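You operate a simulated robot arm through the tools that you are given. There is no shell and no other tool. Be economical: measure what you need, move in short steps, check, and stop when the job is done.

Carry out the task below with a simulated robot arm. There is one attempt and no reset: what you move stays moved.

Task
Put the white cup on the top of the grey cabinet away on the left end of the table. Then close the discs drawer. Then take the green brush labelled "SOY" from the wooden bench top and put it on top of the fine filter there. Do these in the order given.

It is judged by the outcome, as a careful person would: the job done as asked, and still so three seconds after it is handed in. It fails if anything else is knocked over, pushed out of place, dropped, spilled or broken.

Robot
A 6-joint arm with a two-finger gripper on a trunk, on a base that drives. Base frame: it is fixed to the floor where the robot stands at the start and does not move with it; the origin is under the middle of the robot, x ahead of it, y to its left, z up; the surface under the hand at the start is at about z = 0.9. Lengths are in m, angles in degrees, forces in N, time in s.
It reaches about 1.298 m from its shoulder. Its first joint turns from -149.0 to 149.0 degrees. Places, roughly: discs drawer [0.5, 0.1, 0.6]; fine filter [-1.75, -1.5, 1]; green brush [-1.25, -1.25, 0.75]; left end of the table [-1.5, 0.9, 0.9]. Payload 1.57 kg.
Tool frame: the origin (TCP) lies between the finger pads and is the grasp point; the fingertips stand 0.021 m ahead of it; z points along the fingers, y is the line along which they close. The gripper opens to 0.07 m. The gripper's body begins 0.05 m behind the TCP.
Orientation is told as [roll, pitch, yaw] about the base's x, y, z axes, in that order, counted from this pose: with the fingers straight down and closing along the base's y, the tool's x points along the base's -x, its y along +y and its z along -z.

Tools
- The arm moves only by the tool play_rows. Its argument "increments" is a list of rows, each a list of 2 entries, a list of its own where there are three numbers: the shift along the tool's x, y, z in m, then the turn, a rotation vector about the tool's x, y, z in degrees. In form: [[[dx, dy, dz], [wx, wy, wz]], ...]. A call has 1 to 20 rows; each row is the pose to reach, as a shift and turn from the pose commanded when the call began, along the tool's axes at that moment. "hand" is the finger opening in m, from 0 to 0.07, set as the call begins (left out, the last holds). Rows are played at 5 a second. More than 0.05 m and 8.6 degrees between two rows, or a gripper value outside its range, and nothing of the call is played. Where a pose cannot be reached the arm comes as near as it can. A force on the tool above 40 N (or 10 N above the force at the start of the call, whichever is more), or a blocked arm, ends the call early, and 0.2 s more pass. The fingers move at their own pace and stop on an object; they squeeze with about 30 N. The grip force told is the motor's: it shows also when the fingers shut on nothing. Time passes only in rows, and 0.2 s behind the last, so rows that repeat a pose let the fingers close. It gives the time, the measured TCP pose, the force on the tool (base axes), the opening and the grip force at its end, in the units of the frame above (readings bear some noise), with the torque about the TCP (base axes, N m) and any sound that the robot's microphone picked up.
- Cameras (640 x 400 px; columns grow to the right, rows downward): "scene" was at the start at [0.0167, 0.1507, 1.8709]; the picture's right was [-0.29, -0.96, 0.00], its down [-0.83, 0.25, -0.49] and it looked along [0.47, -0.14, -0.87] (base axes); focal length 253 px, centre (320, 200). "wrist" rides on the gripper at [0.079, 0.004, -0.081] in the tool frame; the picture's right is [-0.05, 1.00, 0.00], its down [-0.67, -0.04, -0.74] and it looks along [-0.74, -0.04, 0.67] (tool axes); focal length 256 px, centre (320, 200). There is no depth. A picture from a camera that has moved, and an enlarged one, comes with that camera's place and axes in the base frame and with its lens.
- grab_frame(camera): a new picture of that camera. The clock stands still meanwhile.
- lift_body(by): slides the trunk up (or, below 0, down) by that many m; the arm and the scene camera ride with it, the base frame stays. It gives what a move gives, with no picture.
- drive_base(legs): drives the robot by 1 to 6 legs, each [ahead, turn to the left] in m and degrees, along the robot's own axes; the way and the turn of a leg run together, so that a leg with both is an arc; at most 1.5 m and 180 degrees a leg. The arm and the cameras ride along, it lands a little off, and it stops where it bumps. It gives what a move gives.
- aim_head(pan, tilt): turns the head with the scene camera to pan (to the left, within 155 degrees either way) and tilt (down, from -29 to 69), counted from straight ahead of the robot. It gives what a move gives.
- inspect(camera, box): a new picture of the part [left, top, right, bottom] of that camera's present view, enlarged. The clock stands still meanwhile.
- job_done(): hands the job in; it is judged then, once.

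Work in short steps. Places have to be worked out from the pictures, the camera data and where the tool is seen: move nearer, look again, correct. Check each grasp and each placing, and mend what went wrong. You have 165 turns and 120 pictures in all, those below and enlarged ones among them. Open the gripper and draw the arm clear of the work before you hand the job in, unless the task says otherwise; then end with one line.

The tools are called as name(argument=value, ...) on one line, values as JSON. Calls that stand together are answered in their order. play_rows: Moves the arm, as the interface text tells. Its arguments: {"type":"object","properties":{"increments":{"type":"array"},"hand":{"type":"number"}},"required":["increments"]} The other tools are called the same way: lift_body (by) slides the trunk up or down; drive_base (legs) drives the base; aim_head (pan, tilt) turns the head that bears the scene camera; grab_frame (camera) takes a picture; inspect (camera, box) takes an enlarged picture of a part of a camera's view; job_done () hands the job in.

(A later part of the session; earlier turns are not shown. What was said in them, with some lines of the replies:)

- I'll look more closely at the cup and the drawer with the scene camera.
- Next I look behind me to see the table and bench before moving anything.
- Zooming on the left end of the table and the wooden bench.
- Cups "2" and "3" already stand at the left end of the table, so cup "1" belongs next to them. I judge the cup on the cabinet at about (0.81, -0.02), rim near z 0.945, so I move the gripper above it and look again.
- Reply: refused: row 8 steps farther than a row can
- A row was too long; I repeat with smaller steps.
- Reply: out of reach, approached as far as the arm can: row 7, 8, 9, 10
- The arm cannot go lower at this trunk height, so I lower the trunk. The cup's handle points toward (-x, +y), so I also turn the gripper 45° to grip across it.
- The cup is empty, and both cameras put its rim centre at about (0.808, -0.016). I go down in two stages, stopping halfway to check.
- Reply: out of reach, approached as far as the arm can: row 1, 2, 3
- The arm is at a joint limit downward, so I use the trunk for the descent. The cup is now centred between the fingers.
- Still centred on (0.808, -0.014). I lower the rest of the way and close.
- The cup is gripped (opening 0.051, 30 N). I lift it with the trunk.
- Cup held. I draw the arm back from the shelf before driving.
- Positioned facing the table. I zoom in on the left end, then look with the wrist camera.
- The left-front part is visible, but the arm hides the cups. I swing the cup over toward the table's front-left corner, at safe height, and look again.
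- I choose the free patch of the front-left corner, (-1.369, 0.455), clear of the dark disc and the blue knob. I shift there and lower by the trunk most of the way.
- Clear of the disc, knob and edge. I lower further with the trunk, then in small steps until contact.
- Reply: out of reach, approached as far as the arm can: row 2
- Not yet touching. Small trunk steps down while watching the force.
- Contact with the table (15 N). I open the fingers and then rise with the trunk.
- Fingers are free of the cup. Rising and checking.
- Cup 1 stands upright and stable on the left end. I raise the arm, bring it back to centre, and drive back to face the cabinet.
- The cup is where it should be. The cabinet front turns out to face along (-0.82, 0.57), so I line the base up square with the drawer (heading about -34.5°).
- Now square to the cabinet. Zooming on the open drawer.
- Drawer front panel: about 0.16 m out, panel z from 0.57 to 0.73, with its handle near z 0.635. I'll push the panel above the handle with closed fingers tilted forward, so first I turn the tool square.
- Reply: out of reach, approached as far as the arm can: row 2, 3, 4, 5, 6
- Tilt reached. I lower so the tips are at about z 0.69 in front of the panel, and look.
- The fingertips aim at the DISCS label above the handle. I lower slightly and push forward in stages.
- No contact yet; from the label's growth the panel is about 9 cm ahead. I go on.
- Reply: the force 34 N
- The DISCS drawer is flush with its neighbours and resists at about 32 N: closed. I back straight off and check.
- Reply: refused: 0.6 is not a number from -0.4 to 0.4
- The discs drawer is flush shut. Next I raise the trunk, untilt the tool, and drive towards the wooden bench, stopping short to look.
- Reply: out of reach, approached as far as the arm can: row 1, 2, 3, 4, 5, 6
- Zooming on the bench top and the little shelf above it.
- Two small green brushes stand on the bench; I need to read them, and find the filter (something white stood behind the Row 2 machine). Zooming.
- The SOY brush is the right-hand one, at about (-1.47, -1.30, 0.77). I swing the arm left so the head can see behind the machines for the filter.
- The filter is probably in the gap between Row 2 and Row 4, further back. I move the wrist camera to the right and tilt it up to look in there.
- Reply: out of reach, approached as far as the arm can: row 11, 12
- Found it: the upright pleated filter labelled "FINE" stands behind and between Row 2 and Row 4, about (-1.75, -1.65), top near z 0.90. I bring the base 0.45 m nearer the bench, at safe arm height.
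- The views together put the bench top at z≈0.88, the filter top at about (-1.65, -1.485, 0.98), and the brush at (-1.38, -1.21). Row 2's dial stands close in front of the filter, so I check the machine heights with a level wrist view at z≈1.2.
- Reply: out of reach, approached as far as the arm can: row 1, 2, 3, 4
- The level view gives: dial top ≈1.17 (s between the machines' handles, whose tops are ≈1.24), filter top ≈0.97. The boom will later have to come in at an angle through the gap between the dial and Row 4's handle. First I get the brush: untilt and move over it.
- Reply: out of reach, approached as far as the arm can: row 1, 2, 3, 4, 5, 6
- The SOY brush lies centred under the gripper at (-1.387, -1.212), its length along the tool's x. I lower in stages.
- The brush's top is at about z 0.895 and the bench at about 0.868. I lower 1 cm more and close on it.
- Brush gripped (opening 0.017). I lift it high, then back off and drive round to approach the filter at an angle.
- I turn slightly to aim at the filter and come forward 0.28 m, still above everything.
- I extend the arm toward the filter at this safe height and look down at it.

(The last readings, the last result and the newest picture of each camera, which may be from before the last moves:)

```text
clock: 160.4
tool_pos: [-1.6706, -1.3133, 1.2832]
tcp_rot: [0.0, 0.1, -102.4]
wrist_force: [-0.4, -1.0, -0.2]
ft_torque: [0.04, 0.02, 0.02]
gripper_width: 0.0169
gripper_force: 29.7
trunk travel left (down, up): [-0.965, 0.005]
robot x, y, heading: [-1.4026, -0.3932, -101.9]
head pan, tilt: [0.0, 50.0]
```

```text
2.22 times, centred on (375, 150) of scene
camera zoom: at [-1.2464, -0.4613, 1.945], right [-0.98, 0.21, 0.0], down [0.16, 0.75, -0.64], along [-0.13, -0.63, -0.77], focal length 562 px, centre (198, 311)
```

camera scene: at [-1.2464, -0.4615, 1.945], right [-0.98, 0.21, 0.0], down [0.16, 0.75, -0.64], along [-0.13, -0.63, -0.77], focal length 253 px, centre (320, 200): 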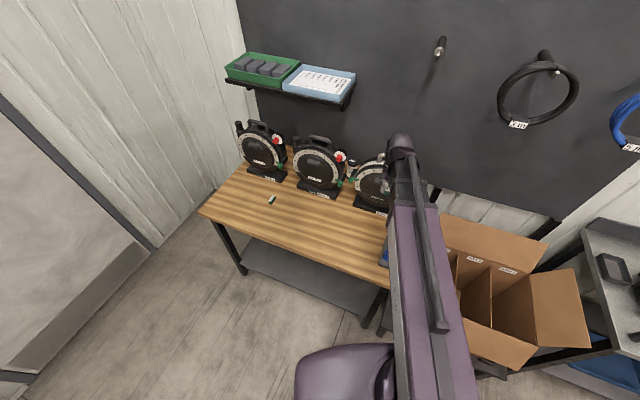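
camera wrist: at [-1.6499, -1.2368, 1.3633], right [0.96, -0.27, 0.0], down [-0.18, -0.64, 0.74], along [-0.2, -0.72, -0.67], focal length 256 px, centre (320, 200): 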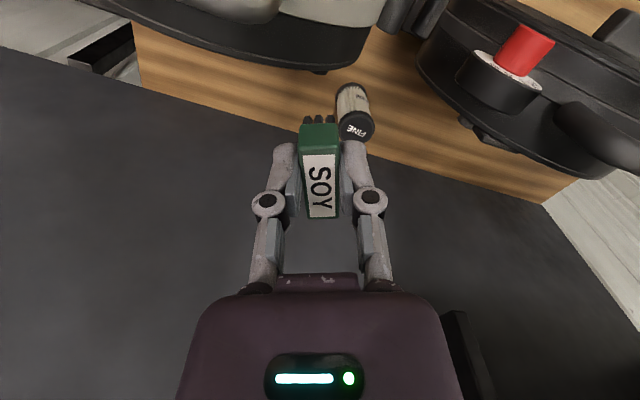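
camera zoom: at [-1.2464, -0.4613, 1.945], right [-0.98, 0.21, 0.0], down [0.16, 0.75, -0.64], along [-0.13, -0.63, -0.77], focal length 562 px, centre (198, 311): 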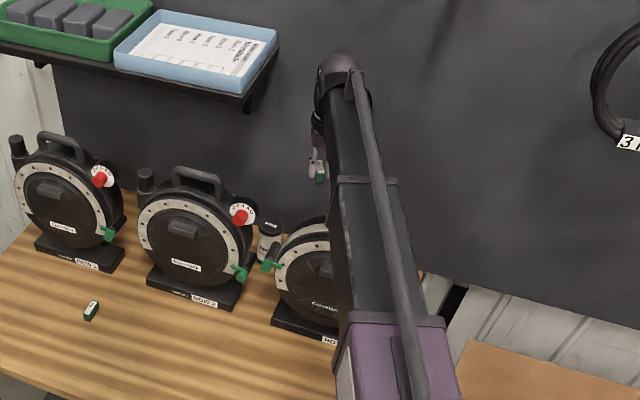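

Clear view: the filter stands free behind the machines, at about (-1.653, -1.486), top z≈0.975. I move over it at this height.

play_rows(increments=[[[-0.04, 0.014, 0], [0, 0, 0]], [[-0.08, 0.028, 0], [0, 0, 0]], [[-0.12, 0.041, 0], [0, 0, 0]], [[-0.165, 0.054, 0], [0, 0, 0]], [[-0.165, 0.054, 0], [0, 0, 0]]])

grab_frame(camera="wrist")

inspect(camera="scene", box=[270, 60, 480, 240])

```text
clock: 161.6
tool_pos: [-1.6556, -1.483, 1.2847]
tcp_rot: [0.0, -0.2, -102.4]
wrist_force: [-0.1, 0.4, 0.3]
ft_torque: [-0.04, -0.03, 0.02]
gripper_width: 0.0166
gripper_force: 30.0
trunk travel left (down, up): [-0.965, 0.005]
robot x, y, heading: [-1.404, -0.3925, -101.9]
head pan, tilt: [0.0, 50.0]
```

```text
46 pictures are left
camera wrist: at [-1.6352, -1.4061, 1.3646], right [0.96, -0.27, 0.0], down [-0.18, -0.64, 0.75], along [-0.2, -0.72, -0.67], focal length 256 px, centre (320, 200)
```

wrist: 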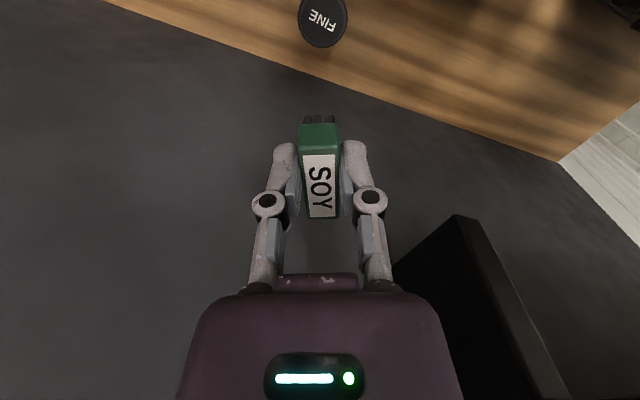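

```text
2.22 times, centred on (375, 150) of scene
camera zoom: at [-1.246, -0.4588, 1.9451], right [-0.98, 0.21, 0.0], down [0.16, 0.75, -0.64], along [-0.13, -0.63, -0.77], focal length 562 px, centre (198, 311)
```

zoom: 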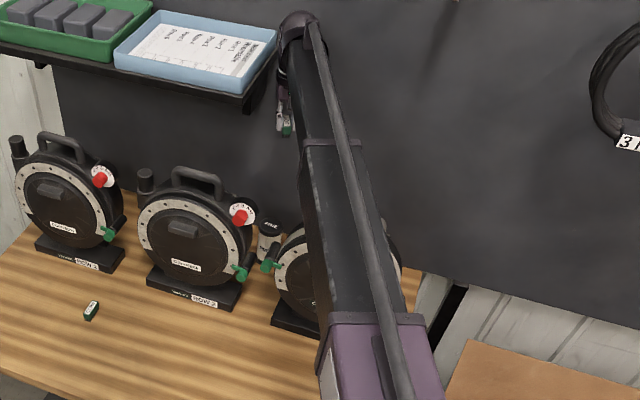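

Well aligned over the filter, and clear of the shelf bracket by about 8 cm. I lower 0.14 m and check again.

lift_body(by=-0.14)

grab_frame(camera="wrist")

inspect(camera="scene", box=[270, 60, 480, 240])

```text
clock: 163.3
tool_pos: [-1.656, -1.4838, 1.1452]
tcp_rot: [0.0, 0.0, -102.5]
wrist_force: [0.1, 0.2, 0.2]
ft_torque: [0.05, 0.0, -0.01]
gripper_width: 0.0169
gripper_force: 29.9
trunk travel left (down, up): [-0.825, 0.145]
robot x, y, heading: [-1.4044, -0.3926, -101.9]
head pan, tilt: [0.0, 50.0]
```

```text
44 pictures are left
camera wrist: at [-1.6354, -1.407, 1.2239], right [0.96, -0.27, 0.0], down [-0.18, -0.64, 0.75], along [-0.2, -0.72, -0.67], focal length 256 px, centre (320, 200)
```

wrist: 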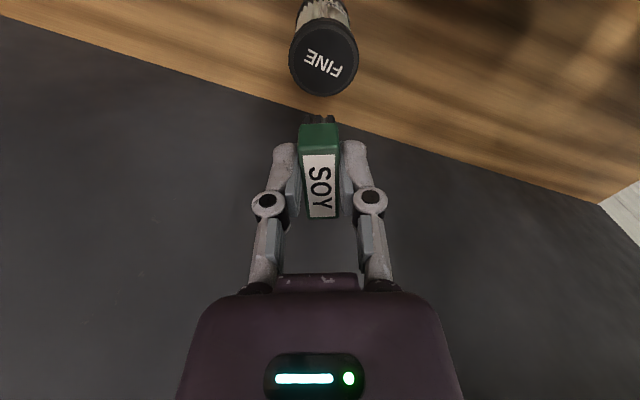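

```text
2.22 times, centred on (375, 150) of scene
camera zoom: at [-1.2461, -0.4602, 1.805], right [-0.98, 0.21, 0.0], down [0.16, 0.75, -0.64], along [-0.13, -0.63, -0.77], focal length 562 px, centre (198, 311)
```

zoom: 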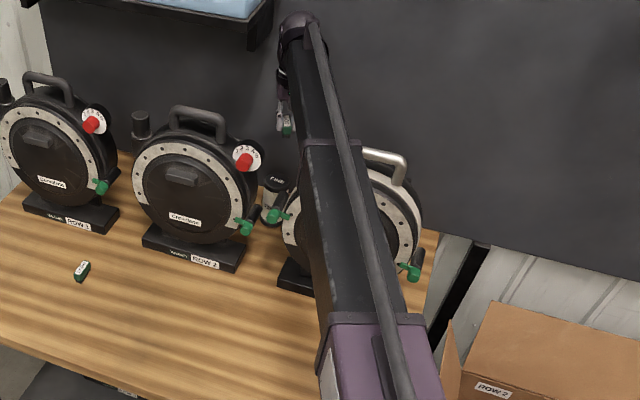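

Filter centre refined to (-1.656, -1.4955), top z≈0.963. I shift 1 cm forward, lower 0.08 m, and check boom clearance to Row 4's handle and the dial.

play_rows(increments=[[[-0.006, 0.002, 0], [0, 0, 0]], [[-0.011, 0.002, 0], [0, 0, 0]]])

lift_body(by=-0.08)

grab_frame(camera="wrist")

inspect(camera="scene", box=[300, 60, 440, 160])

```text
clock: 163.9
tool_pos: [-1.6562, -1.4961, 1.1436]
tcp_rot: [0.0, 0.0, -102.5]
wrist_force: [0.6, 0.5, -0.1]
ft_torque: [-0.01, 0.02, -0.01]
gripper_width: 0.0169
gripper_force: 29.8
trunk travel left (down, up): [-0.825, 0.145]
robot x, y, heading: [-1.4052, -0.3955, -101.8]
head pan, tilt: [0.0, 50.0]
```

```text
clock: 165.1
tool_pos: [-1.6563, -1.4954, 1.0649]
tcp_rot: [-0.1, 0.0, -102.4]
wrist_force: [-0.6, -0.3, 0.0]
ft_torque: [-0.02, 0.01, 0.01]
gripper_width: 0.0167
gripper_force: 30.5
trunk travel left (down, up): [-0.745, 0.225]
robot x, y, heading: [-1.4049, -0.3979, -102.1]
head pan, tilt: [0.0, 50.0]
```

```text
42 pictures are left
camera wrist: at [-1.6358, -1.4186, 1.1439], right [0.96, -0.27, 0.0], down [-0.18, -0.64, 0.75], along [-0.2, -0.72, -0.67], focal length 256 px, centre (320, 200)
```

wrist: 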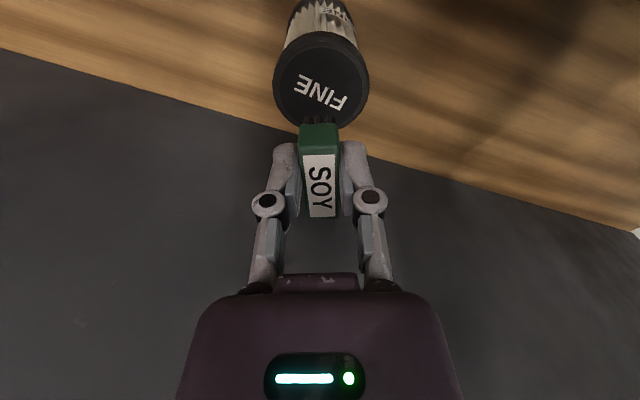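

```text
4.00 times, centred on (370, 110) of scene
camera zoom: at [-1.2461, -0.4602, 1.725], right [-0.98, 0.21, 0.0], down [0.16, 0.75, -0.64], along [-0.13, -0.63, -0.77], focal length 1012 px, centre (120, 560)
```

zoom: 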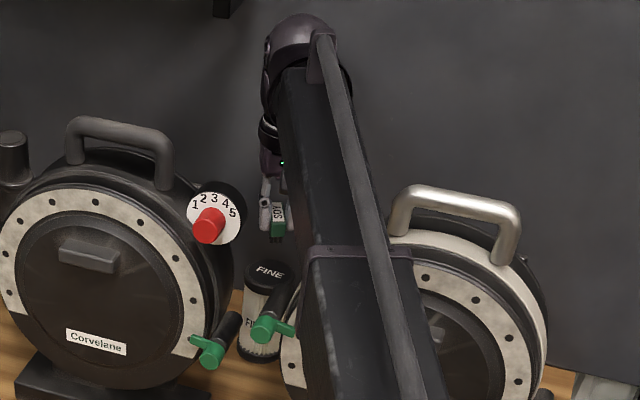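

Clearances hold: the boom passes between the dial and Row 4's handle in the image, and the brush is centred over the filter. Lowering 5.5 cm more, then fine steps.

lift_body(by=-0.055)

grab_frame(camera="wrist")

inspect(camera="scene", box=[300, 40, 440, 140])

```text
clock: 166.0
tool_pos: [-1.6569, -1.4944, 1.0107]
tcp_rot: [0.0, -0.1, -102.5]
wrist_force: [-0.2, -3.6, 17.8]
ft_torque: [-0.05, 0.0, -0.01]
gripper_width: 0.017
gripper_force: 30.2
trunk travel left (down, up): [-0.69, 0.28]
robot x, y, heading: [-1.4023, -0.3933, -101.8]
head pan, tilt: [0.0, 50.0]
```

```text
40 pictures are left
camera wrist: at [-1.6354, -1.4174, 1.0907], right [0.96, -0.27, 0.0], down [-0.18, -0.64, 0.75], along [-0.2, -0.72, -0.67], focal length 256 px, centre (320, 200)
```

wrist: 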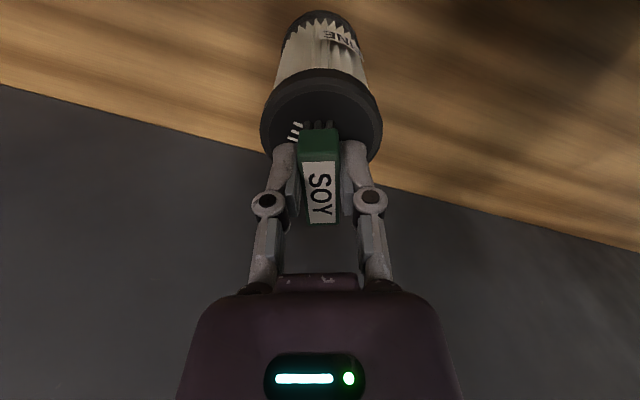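

```text
4.00 times, centred on (370, 90) of scene
camera zoom: at [-1.2455, -0.4579, 1.6703], right [-0.98, 0.21, 0.0], down [0.16, 0.75, -0.64], along [-0.13, -0.63, -0.77], focal length 1012 px, centre (120, 640)
```

zoom: 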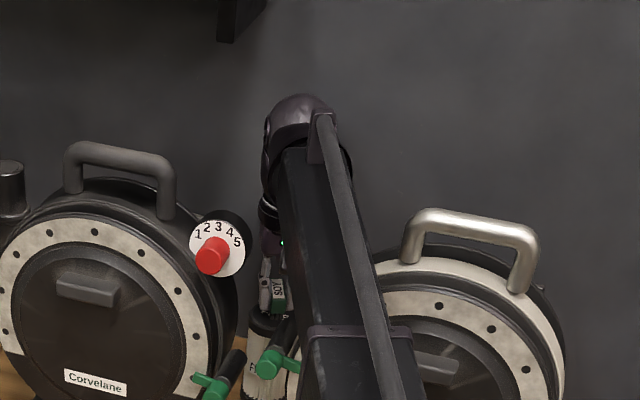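

Contact came already at TCP z 1.011 (18 N), so the brush is on the filter's top. It sits about 12 mm too far back, so I lift slightly, shift toward me, and look again.

lift_body(by=0.012)

play_rows(increments=[[[0.006, 0, 0], [0, 0, 0]], [[0.012, 0, 0], [0, 0, 0]]])

inspect(camera="wrist", box=[220, 0, 420, 250])

```text
clock: 166.6
tool_pos: [-1.6566, -1.4964, 1.0207]
tcp_rot: [0.0, 0.1, -102.6]
wrist_force: [-0.3, 0.0, 0.0]
ft_torque: [-0.02, 0.0, 0.01]
gripper_width: 0.0169
gripper_force: 30.3
trunk travel left (down, up): [-0.702, 0.268]
robot x, y, heading: [-1.3999, -0.3921, -101.8]
head pan, tilt: [0.0, 50.0]
```

```text
clock: 167.2
tool_pos: [-1.6541, -1.483, 1.0207]
tcp_rot: [0.0, 0.1, -102.5]
wrist_force: [0.7, -0.7, -0.9]
ft_torque: [-0.05, -0.01, -0.03]
gripper_width: 0.0169
gripper_force: 29.8
trunk travel left (down, up): [-0.702, 0.268]
robot x, y, heading: [-1.4035, -0.3942, -101.8]
head pan, tilt: [0.0, 50.0]
```

```text
1.60 times, centred on (320, 125) of wrist
camera zoom: at [-1.6331, -1.4068, 1.1009], right [0.96, -0.27, 0.0], down [-0.18, -0.64, 0.75], along [-0.2, -0.72, -0.67], focal length 410 px, centre (320, 320)
```

zoom: 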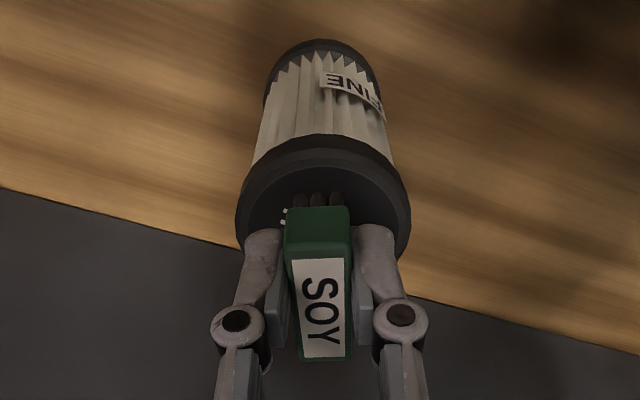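

Still upright; brush centre is about 6–9 mm behind the cap centre. One more small shift and lower to contact.

play_rows(increments=[[[0.007, 0, 0], [0, 0, 0]], [[0.007, 0, 0], [0, 0, 0]]])

lift_body(by=-0.008)

lift_body(by=-0.002)

inspect(camera="wrist", box=[220, 0, 420, 250])

```text
clock: 167.8
tool_pos: [-1.6528, -1.4772, 1.0204]
tcp_rot: [-0.1, 0.1, -102.5]
wrist_force: [0.5, 0.4, -0.3]
ft_torque: [0.0, 0.0, -0.03]
gripper_width: 0.0167
gripper_force: 29.9
trunk travel left (down, up): [-0.702, 0.268]
robot x, y, heading: [-1.3997, -0.3963, -102.2]
head pan, tilt: [0.0, 50.0]
```

```text
clock: 168.4
tool_pos: [-1.6518, -1.4768, 1.0118]
tcp_rot: [0.1, 0.0, -102.6]
wrist_force: [0.4, -0.9, 0.0]
ft_torque: [0.02, -0.01, 0.02]
gripper_width: 0.0168
gripper_force: 29.9
trunk travel left (down, up): [-0.694, 0.276]
robot x, y, heading: [-1.4063, -0.3936, -101.8]
head pan, tilt: [0.0, 50.0]
```

```text
clock: 168.9
tool_pos: [-1.6532, -1.4762, 1.0111]
tcp_rot: [0.1, 0.0, -102.5]
wrist_force: [0.4, -0.2, 3.3]
ft_torque: [0.03, 0.01, 0.01]
gripper_width: 0.0165
gripper_force: 30.1
trunk travel left (down, up): [-0.692, 0.278]
robot x, y, heading: [-1.4049, -0.3906, -102.2]
head pan, tilt: [0.0, 50.0]
```

```text
1.60 times, centred on (320, 125) of wrist
camera zoom: at [-1.6318, -1.3999, 1.0911], right [0.96, -0.27, 0.0], down [-0.18, -0.64, 0.75], along [-0.2, -0.72, -0.67], focal length 410 px, centre (320, 320)
```

zoom: 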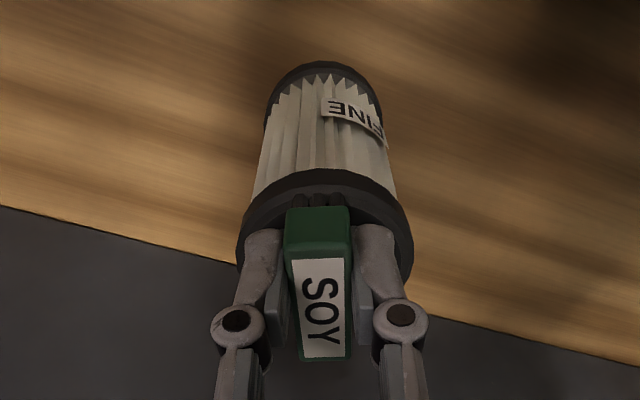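

Light contact (3 N) and the brush lies fully over the cap. I open the fingers.

play_rows(increments=[[[0, 0, 0], [0, 0, 0]], [[0, 0, 0], [0, 0, 0]], [[0, 0, 0], [0, 0, 0]]], hand=0.04)

inspect(camera="wrist", box=[220, 0, 420, 250])

```text
clock: 169.7
tool_pos: [-1.653, -1.477, 1.0109]
tcp_rot: [0.0, 0.0, -102.4]
wrist_force: [-0.1, -0.9, 0.5]
ft_torque: [-0.02, -0.02, 0.02]
gripper_width: 0.0399
gripper_force: 0.1
trunk travel left (down, up): [-0.692, 0.278]
robot x, y, heading: [-1.4046, -0.395, -101.9]
head pan, tilt: [0.0, 50.0]
```

```text
1.60 times, centred on (320, 125) of wrist
camera zoom: at [-1.6319, -1.4001, 1.0908], right [0.96, -0.27, 0.0], down [-0.18, -0.64, 0.75], along [-0.2, -0.72, -0.67], focal length 410 px, centre (320, 320)
```

zoom: 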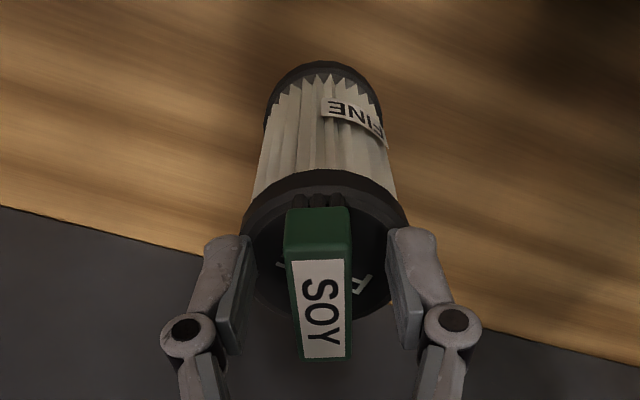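

The brush rests on the cap by itself. I rise straight up and check.

lift_body(by=0.12)

grab_frame(camera="wrist")

lift_body(by=0.15)

play_rows(increments=[[[0.045, 0, 0], [0, 0, 0]], [[0.09, 0, 0], [0, 0, 0]], [[0.135, 0, 0], [0, 0, 0]], [[0.18, 0, 0], [0, 0, 0]], [[0.225, 0, 0], [0, 0, 0]]])

grab_frame(camera="wrist")

```text
clock: 171.2
tool_pos: [-1.6525, -1.4754, 1.1307]
tcp_rot: [0.0, 0.1, -102.6]
wrist_force: [-0.2, -0.4, 0.0]
ft_torque: [-0.01, -0.01, -0.02]
gripper_width: 0.0402
gripper_force: 0.0
trunk travel left (down, up): [-0.812, 0.158]
robot x, y, heading: [-1.4051, -0.3959, -101.5]
head pan, tilt: [0.0, 50.0]
```

```text
35 pictures are left
camera wrist: at [-1.6319, -1.4002, 1.2107], right [0.96, -0.27, 0.0], down [-0.18, -0.64, 0.75], along [-0.2, -0.72, -0.67], focal length 256 px, centre (320, 200)
```

wrist: 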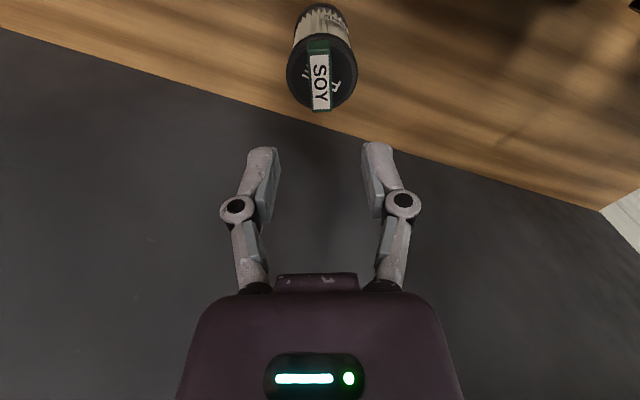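

```text
clock: 173.0
tool_pos: [-1.6527, -1.478, 1.2808]
tcp_rot: [-0.1, 0.0, -102.6]
wrist_force: [0.0, 0.1, -0.1]
ft_torque: [0.0, 0.03, -0.03]
gripper_width: 0.04
gripper_force: 0.1
trunk travel left (down, up): [-0.962, 0.008]
robot x, y, heading: [-1.4039, -0.3911, -101.8]
head pan, tilt: [0.0, 50.0]
```

```text
clock: 174.2
tool_pos: [-1.6031, -1.2533, 1.2828]
tcp_rot: [-0.1, -0.1, -102.4]
wrist_force: [-1.0, 0.7, 0.3]
ft_torque: [0.0, -0.01, 0.0]
gripper_width: 0.0399
gripper_force: 0.0
trunk travel left (down, up): [-0.962, 0.008]
robot x, y, heading: [-1.4039, -0.3945, -101.8]
head pan, tilt: [0.0, 50.0]
```

```text
34 pictures are left
camera wrist: at [-1.5817, -1.1764, 1.3616], right [0.96, -0.27, 0.0], down [-0.18, -0.64, 0.75], along [-0.2, -0.72, -0.67], focal length 256 px, centre (320, 200)
```

wrist: 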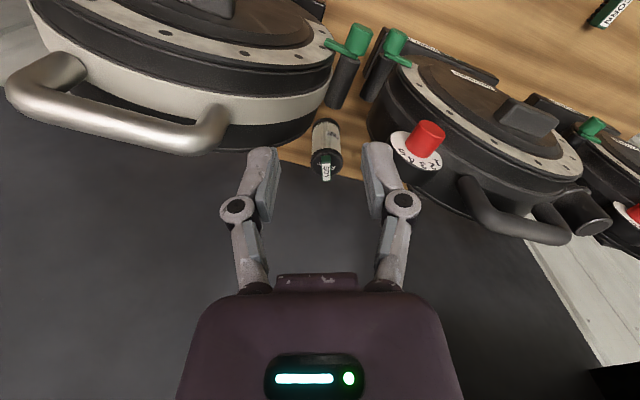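

The brush sits on the fine filter, nothing is disturbed. I draw the arm fully clear and take a last look at the bench and the cup.

play_rows(increments=[[[0.045, 0, 0], [0, 0, 0]], [[0.09, 0, 0], [0, 0, 0]], [[0.135, 0, 0], [0, 0, 0]], [[0.18, 0, 0], [0, 0, 0]], [[0.225, 0, 0], [0, 0, 0]]], hand=0.07)

drive_base(legs=[[-0.25, 0]])

inspect(camera="scene", box=[200, 60, 460, 240])

aim_head(pan=-130, tilt=45)

grab_frame(camera="scene")

```text
clock: 175.4
tool_pos: [-1.5535, -1.0332, 1.2823]
tcp_rot: [0.0, -0.1, -102.5]
wrist_force: [-0.5, -0.1, -0.1]
ft_torque: [-0.01, -0.04, -0.04]
gripper_width: 0.07
gripper_force: 0.1
trunk travel left (down, up): [-0.962, 0.008]
robot x, y, heading: [-1.398, -0.3959, -101.7]
head pan, tilt: [0.0, 50.0]
```

```text
clock: 177.5
tool_pos: [-1.5045, -0.7904, 1.2811]
tcp_rot: [-0.1, -0.1, -102.6]
wrist_force: [0.6, -0.4, 0.5]
ft_torque: [-0.06, 0.01, 0.0]
gripper_width: 0.0701
gripper_force: 0.1
trunk travel left (down, up): [-0.962, 0.008]
robot x, y, heading: [-1.3531, -0.1484, -101.6]
head pan, tilt: [0.0, 50.0]
```

```text
2.22 times, centred on (330, 150) of scene
camera zoom: at [-1.1945, -0.2152, 1.942], right [-0.98, 0.21, 0.0], down [0.16, 0.75, -0.64], along [-0.13, -0.63, -0.77], focal length 562 px, centre (298, 311)
```

zoom: 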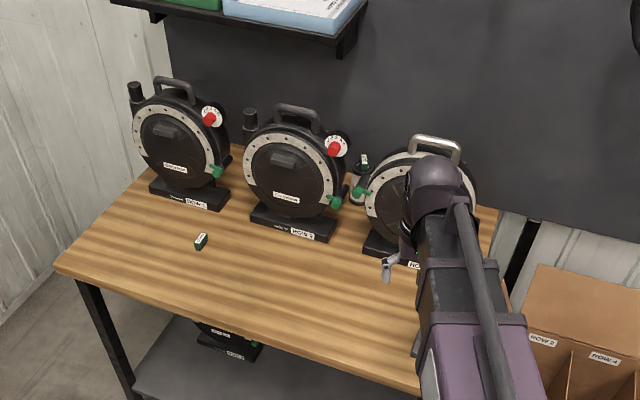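

```text
clock: 179.6
tool_pos: [-1.5046, -0.7927, 1.2805]
tcp_rot: [0.0, 0.0, -102.6]
wrist_force: [0.6, 0.1, 0.3]
ft_torque: [-0.03, -0.03, -0.01]
gripper_width: 0.07
gripper_force: 0.1
trunk travel left (down, up): [-0.962, 0.008]
robot x, y, heading: [-1.3529, -0.1464, -102.2]
head pan, tilt: [-130.0, 45.0]
```

```text
32 pictures are left
camera scene: at [-1.2289, -0.0773, 1.9489], right [0.79, 0.62, 0.0], down [0.44, -0.56, -0.71], along [-0.44, 0.56, -0.71], focal length 253 px, centre (320, 200)
```

scene: 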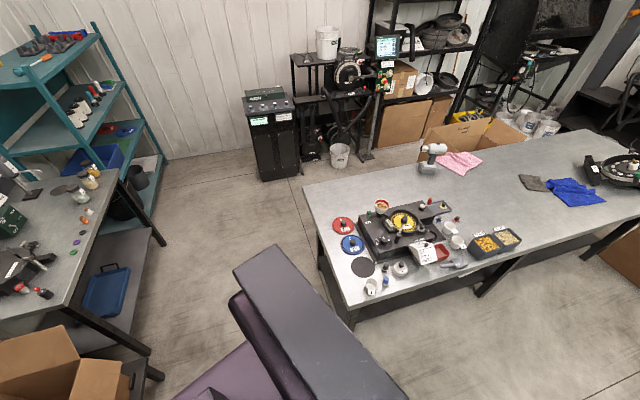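

Everything checks out: the cup stands on the left end of the table, the discs drawer is shut, the SOY brush is on the fine filter, and the gripper is open and clear. I hand the job in.

job_done()

```text
The job is handed in.
```

All three parts are done, in order: the white cup is on the left end of the table, the discs drawer is closed, and the SOY brush is on top of the fine filter. Nothing else looked moved or knocked over in the last pictures.
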